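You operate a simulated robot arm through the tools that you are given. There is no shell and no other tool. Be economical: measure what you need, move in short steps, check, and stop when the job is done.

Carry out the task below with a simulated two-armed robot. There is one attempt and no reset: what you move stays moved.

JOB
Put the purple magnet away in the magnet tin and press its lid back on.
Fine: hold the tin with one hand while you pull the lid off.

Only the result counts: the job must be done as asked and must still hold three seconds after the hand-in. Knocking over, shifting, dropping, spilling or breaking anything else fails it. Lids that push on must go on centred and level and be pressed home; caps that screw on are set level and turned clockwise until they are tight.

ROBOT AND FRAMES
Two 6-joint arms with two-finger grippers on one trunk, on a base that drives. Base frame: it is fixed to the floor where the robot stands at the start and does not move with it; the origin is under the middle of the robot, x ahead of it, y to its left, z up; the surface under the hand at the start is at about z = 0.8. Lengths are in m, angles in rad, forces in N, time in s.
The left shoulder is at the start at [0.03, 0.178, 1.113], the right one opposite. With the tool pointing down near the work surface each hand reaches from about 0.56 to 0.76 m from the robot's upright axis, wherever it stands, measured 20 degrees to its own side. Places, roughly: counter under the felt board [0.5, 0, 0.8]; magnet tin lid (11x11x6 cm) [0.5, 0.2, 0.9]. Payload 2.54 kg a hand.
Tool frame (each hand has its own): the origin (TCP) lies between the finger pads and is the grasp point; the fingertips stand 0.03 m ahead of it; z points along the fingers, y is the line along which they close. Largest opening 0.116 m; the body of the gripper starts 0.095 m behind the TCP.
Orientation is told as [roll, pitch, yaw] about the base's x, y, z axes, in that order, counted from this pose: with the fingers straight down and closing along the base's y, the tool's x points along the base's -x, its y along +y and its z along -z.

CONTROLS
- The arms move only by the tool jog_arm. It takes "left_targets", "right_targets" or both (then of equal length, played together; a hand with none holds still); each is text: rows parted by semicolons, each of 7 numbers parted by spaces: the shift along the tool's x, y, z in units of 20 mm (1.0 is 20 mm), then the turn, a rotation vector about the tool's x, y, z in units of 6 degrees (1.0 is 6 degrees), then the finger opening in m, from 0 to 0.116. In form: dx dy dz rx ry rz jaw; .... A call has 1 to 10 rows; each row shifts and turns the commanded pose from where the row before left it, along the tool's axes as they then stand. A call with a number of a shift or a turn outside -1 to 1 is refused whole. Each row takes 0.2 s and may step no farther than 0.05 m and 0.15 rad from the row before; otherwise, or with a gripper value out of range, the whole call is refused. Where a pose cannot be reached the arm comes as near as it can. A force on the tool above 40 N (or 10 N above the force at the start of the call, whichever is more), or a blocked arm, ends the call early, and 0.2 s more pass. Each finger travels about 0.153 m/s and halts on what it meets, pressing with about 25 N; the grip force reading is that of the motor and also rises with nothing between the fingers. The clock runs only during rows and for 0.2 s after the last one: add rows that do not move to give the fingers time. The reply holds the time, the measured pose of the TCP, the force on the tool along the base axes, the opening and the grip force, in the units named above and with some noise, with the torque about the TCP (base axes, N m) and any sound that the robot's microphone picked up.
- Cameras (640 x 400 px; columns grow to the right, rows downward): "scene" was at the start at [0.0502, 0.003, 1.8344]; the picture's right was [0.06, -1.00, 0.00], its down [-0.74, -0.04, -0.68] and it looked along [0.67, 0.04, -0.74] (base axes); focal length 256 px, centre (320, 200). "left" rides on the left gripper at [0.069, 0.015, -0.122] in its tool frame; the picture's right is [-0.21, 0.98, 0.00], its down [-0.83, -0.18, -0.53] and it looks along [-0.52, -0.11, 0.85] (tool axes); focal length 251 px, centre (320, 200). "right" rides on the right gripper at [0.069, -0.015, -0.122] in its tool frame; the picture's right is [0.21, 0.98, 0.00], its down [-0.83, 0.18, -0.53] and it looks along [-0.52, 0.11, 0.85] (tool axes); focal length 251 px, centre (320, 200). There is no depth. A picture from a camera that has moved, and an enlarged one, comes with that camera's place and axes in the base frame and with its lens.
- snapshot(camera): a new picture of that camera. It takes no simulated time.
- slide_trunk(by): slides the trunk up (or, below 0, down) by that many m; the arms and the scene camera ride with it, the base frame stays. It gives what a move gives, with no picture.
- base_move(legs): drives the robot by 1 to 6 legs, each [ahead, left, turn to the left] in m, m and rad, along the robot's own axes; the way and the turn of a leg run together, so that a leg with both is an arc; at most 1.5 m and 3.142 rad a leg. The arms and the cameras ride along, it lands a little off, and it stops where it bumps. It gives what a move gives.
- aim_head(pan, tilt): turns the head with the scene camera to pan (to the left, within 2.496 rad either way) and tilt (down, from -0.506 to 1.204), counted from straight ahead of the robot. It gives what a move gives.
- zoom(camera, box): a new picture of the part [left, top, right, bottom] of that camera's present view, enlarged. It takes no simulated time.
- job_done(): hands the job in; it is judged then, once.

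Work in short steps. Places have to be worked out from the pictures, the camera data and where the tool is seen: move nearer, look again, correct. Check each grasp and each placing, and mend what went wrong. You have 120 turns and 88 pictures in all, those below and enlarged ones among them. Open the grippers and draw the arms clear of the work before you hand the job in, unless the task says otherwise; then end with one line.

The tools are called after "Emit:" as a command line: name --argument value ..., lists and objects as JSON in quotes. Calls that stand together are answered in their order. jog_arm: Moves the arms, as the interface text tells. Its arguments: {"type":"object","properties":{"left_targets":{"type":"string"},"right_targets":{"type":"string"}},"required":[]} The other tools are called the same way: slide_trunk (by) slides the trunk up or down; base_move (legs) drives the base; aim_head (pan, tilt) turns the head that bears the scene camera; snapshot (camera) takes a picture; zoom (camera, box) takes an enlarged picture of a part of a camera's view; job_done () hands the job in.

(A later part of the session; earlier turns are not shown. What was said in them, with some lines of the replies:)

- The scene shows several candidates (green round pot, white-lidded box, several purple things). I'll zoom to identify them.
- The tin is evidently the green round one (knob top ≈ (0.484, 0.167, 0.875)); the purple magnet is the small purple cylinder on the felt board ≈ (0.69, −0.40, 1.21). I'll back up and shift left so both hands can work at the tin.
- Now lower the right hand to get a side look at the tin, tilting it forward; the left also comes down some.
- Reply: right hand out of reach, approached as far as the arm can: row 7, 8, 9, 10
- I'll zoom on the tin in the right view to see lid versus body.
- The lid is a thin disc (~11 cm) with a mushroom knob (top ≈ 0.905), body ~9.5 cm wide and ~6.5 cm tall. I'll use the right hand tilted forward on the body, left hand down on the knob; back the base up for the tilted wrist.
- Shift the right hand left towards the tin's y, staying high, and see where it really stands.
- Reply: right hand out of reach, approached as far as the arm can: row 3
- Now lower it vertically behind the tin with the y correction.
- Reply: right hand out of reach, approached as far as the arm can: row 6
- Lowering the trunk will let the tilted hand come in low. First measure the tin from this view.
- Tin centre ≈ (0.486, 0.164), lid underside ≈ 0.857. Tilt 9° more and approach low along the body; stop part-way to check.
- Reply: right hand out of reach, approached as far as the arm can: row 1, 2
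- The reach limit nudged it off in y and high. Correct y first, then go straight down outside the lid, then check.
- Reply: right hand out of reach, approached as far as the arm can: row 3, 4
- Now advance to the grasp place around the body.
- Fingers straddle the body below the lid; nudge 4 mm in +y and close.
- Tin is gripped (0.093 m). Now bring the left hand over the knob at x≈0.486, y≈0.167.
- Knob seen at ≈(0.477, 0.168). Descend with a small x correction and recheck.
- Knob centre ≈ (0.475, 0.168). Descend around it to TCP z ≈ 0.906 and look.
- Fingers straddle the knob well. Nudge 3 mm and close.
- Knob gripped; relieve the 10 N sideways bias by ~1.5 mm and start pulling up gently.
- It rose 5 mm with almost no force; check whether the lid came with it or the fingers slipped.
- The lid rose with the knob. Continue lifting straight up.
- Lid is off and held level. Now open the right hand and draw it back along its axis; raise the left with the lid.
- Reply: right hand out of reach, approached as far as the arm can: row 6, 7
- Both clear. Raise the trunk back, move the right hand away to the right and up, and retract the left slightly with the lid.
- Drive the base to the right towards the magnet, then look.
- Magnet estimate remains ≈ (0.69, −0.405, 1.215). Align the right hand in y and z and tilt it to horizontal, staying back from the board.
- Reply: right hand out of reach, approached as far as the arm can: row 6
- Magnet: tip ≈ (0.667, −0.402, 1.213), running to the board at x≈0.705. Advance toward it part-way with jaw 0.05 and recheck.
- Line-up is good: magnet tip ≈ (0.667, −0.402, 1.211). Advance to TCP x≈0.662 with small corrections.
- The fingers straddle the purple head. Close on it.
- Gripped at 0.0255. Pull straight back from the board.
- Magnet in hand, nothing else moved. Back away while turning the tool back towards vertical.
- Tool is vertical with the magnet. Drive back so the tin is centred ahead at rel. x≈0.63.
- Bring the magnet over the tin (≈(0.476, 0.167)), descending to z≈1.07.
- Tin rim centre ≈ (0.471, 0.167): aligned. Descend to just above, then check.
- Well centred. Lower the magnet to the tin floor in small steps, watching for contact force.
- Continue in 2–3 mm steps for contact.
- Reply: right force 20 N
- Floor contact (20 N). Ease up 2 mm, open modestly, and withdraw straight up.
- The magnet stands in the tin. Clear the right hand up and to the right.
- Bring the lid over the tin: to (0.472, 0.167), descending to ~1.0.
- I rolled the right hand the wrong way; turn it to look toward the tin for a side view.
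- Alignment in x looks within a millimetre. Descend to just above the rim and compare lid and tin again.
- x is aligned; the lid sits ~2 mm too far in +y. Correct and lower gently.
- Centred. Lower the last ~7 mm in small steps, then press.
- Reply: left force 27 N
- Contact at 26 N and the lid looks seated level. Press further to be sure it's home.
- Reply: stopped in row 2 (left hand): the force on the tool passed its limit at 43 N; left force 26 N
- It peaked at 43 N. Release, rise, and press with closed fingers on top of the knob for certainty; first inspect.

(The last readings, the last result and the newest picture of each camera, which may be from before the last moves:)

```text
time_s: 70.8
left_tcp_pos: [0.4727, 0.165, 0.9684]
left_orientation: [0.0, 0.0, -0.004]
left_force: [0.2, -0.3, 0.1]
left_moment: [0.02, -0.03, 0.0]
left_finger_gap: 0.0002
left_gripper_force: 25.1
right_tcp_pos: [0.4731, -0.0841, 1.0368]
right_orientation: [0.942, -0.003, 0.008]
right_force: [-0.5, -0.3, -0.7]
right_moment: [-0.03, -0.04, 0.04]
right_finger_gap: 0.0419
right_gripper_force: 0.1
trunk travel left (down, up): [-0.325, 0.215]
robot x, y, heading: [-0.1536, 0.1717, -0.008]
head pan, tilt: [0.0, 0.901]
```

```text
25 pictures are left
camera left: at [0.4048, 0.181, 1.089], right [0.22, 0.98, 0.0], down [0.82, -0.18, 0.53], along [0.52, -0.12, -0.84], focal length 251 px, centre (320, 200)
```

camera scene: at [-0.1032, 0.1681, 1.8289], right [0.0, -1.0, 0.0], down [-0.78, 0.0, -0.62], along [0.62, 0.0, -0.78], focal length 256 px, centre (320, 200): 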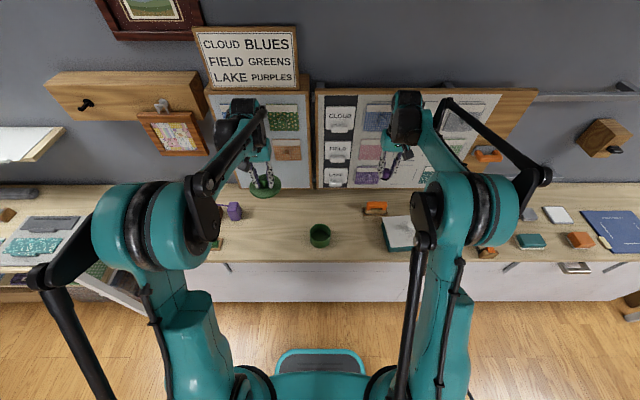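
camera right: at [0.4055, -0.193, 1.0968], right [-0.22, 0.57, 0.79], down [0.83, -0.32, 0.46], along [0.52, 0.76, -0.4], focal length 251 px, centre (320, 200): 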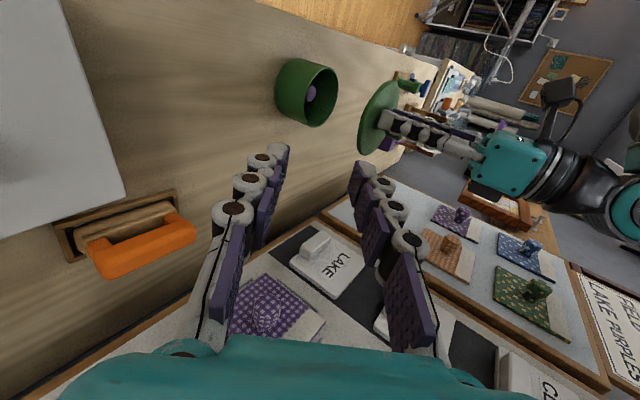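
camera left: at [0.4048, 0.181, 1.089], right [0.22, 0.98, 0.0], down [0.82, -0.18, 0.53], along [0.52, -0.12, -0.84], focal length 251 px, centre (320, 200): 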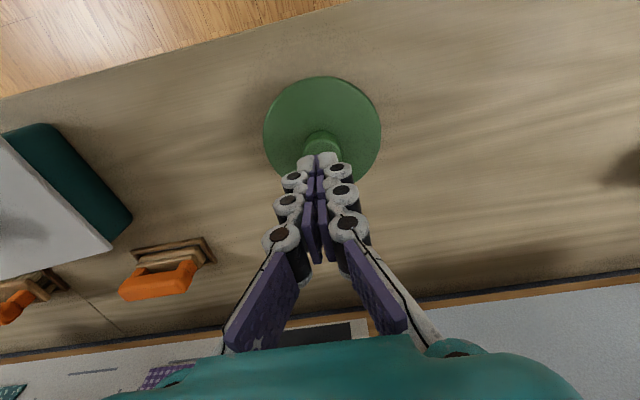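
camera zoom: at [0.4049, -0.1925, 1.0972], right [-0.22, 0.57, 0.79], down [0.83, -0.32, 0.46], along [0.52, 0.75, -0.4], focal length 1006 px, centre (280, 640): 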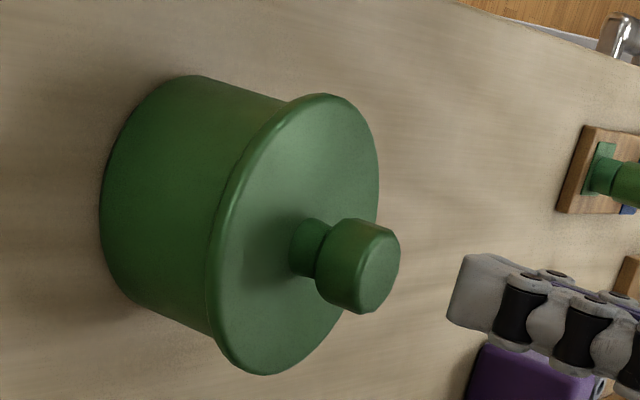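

Lid is level and centred. Now press down on the knob's centre with closed fingers.

Emit:
jog_arm --left_targets "0 0 0.8 0 0 0 0.0;0 0 0.4 0 0 0 0.0;0 0 0.12 0 0 0 0.0;0 0 0.12 0 0 0 0.0;0 0 0.12 0 0 0 0.0;0 0 0.12 0 0 0 0.0;0 0 0.12 0 0 0 0.0;0 0 0.12 0 0 0 0.0"

```text
time_s: 72.6
left_tcp_pos: [0.4724, 0.1657, 0.9331]
left_orientation: [0.0, -0.005, -0.001]
left_force: [-1.5, 0.7, 24.2]
left_moment: [0.06, 0.0, 0.04]
left_finger_gap: 0.0059
left_gripper_force: 24.9
right_tcp_pos: [0.4723, -0.0848, 1.0378]
right_orientation: [0.941, -0.004, 0.007]
right_force: [1.1, 0.6, 0.7]
right_moment: [0.06, 0.02, 0.02]
right_finger_gap: 0.0421
right_gripper_force: 0.0
trunk travel left (down, up): [-0.325, 0.215]
robot x, y, heading: [-0.1515, 0.1668, -0.005]
head pan, tilt: [0.0, 0.901]
stopped in row 8 (left hand): the force on the tool passed its limit at 45 N (the readings are from after the stop); the commanded pose is now the measured one
```

Knob top at 0.903, firm at 45 N. Press once more in fine steps to see whether anything still gives.

Emit:
jog_arm --left_targets "0 0 0.04 0 0 0 0.0;0 0 0.04 0 0 0 0.0;0 0 0.04 0 0 0 0.0"

Emit:
jog_arm --left_targets "0 0 0.05 0 0 0 0.0;0 0 0.05 0 0 0 0.0;0 0 0.05 0 0 0 0.0"

Emit:
zoom --camera "right" --box '[260, 40, 400, 140]'

```text
time_s: 73.1
left_tcp_pos: [0.4721, 0.1663, 0.9332]
left_orientation: [-0.001, -0.005, -0.001]
left_force: [-2.7, 0.5, 26.8]
left_moment: [-0.01, 0.06, 0.01]
left_finger_gap: 0.0059
left_gripper_force: 25.4
right_tcp_pos: [0.4716, -0.0845, 1.0385]
right_orientation: [0.942, -0.003, 0.007]
right_force: [0.4, -0.7, -0.9]
right_moment: [0.01, 0.0, 0.02]
right_finger_gap: 0.0421
right_gripper_force: 0.0
trunk travel left (down, up): [-0.325, 0.215]
robot x, y, heading: [-0.1542, 0.1702, -0.001]
head pan, tilt: [0.0, 0.901]
stopped in row 2 (left hand): the force on the tool passed its limit at 42 N (the readings are from after the stop); the commanded pose is now the measured one
```

```text
time_s: 73.6
left_tcp_pos: [0.4716, 0.1663, 0.9326]
left_orientation: [-0.001, -0.007, -0.002]
left_force: [-4.5, 0.8, 27.1]
left_moment: [0.02, 0.11, -0.01]
left_finger_gap: 0.006
left_gripper_force: 24.8
right_tcp_pos: [0.4723, -0.0849, 1.0384]
right_orientation: [0.941, -0.004, 0.008]
right_force: [-0.1, -0.7, -0.3]
right_moment: [-0.01, 0.0, 0.02]
right_finger_gap: 0.0421
right_gripper_force: 0.0
trunk travel left (down, up): [-0.325, 0.215]
robot x, y, heading: [-0.1476, 0.1693, -0.005]
head pan, tilt: [0.0, 0.901]
stopped in row 2 (left hand): the force on the tool passed its limit at 43 N (the readings are from after the stop); the commanded pose is now the measured one
```

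```text
4.00 times, centred on (330, 90) of right
camera zoom: at [0.4037, -0.1921, 1.0984], right [-0.22, 0.57, 0.79], down [0.83, -0.32, 0.46], along [0.52, 0.75, -0.4], focal length 1006 px, centre (280, 640)
```

zoom: 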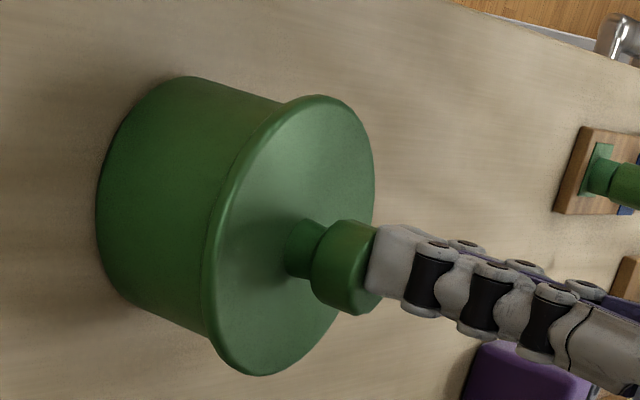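

No further give: the lid is home, level and centred. Retract both hands.

Emit:
jog_arm --left_targets "0 0 -0.5 0 0 0 0.0;0 0 -1 0 0 0 0.02;0 0 -1 0 0 0 0.06;0 0.5 -1 0 0 0 0.1;0 0.5 -1 0 0 0 0.116;0 1 -1 0 0 0 0.116;0 1 -1 0 0 0 0.116;0 1 -1 0 0 0 0.116;0 1 -1 0 0 0 0.116;0 1 -1 0 0 0 0.116" --right_targets "0 0 -1 0 0 0 0.08;0 0 -1 0 0 0 0.116;0 0 -1 0 0 0 0.116;0 0 -1 0 0 0 0.116;0 0 0 0 0 0 0.116;0 0 0 0 0 0 0.116;0 0 0 0 0 0 0.116;0 0 0 0 0 0 0.116;0 0 0 0 0 0 0.116;0 0 0 0 0 0 0.116"

Emit:
snapshot --camera "scene"

Emit:
zoom --camera "scene" --box '[280, 190, 360, 260]'

Emit:
snapshot --camera "right"

```text
time_s: 75.8
left_tcp_pos: [0.4724, 0.2883, 1.1221]
left_orientation: [-0.001, -0.007, -0.003]
left_force: [-0.5, -0.4, -0.2]
left_moment: [0.0, 0.0, 0.0]
left_finger_gap: 0.1159
left_gripper_force: 0.1
right_tcp_pos: [0.4736, -0.1485, 1.0841]
right_orientation: [0.941, -0.004, 0.007]
right_force: [-0.8, 0.2, 0.2]
right_moment: [-0.03, 0.01, -0.01]
right_finger_gap: 0.1159
right_gripper_force: 0.0
trunk travel left (down, up): [-0.325, 0.215]
robot x, y, heading: [-0.1514, 0.1712, -0.008]
head pan, tilt: [0.0, 0.901]
```

```text
23 pictures are left
camera scene: at [-0.1056, 0.1682, 1.829], right [0.0, -1.0, 0.0], down [-0.78, 0.0, -0.62], along [0.62, 0.0, -0.78], focal length 256 px, centre (320, 200)
```

scene: 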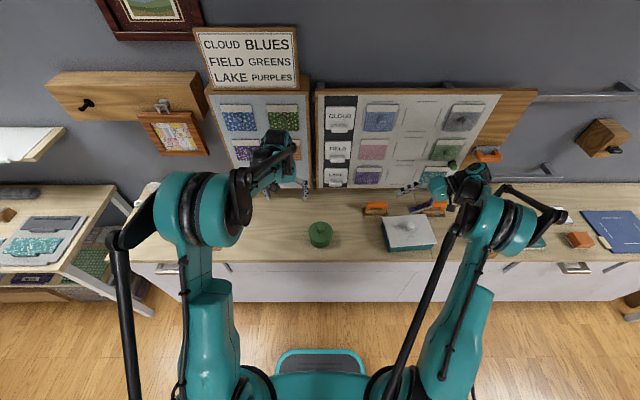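

```text
5.71 times, centred on (320, 225) of scene
camera zoom: at [-0.1056, 0.1682, 1.829], right [0.0, -1.0, 0.0], down [-0.78, 0.0, -0.62], along [0.62, 0.0, -0.78], focal length 1462 px, centre (320, 57)
```

zoom: 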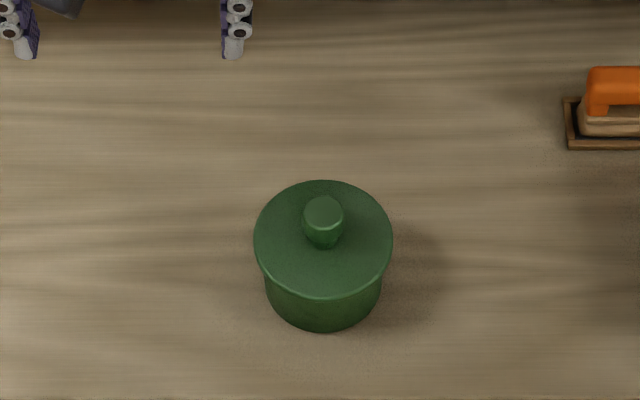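

```text
21 pictures are left
camera right: at [0.4052, -0.2569, 1.1449], right [-0.22, 0.57, 0.79], down [0.83, -0.32, 0.46], along [0.52, 0.75, -0.4], focal length 251 px, centre (320, 200)
```

right: 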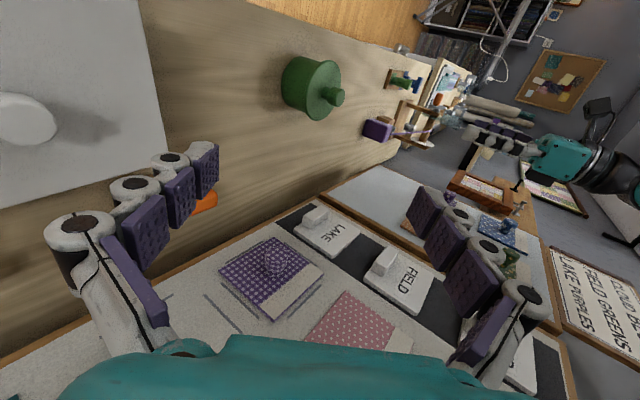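

The tin is closed, level and centred, other items look undisturbed, and both hands are open and clear. Handing in.

Emit:
job_done

```text
The job is handed in.
```

The purple magnet is in the magnet tin with its lid pressed back on, level and centred, and both hands are open and clear. I saw nothing else disturbed.
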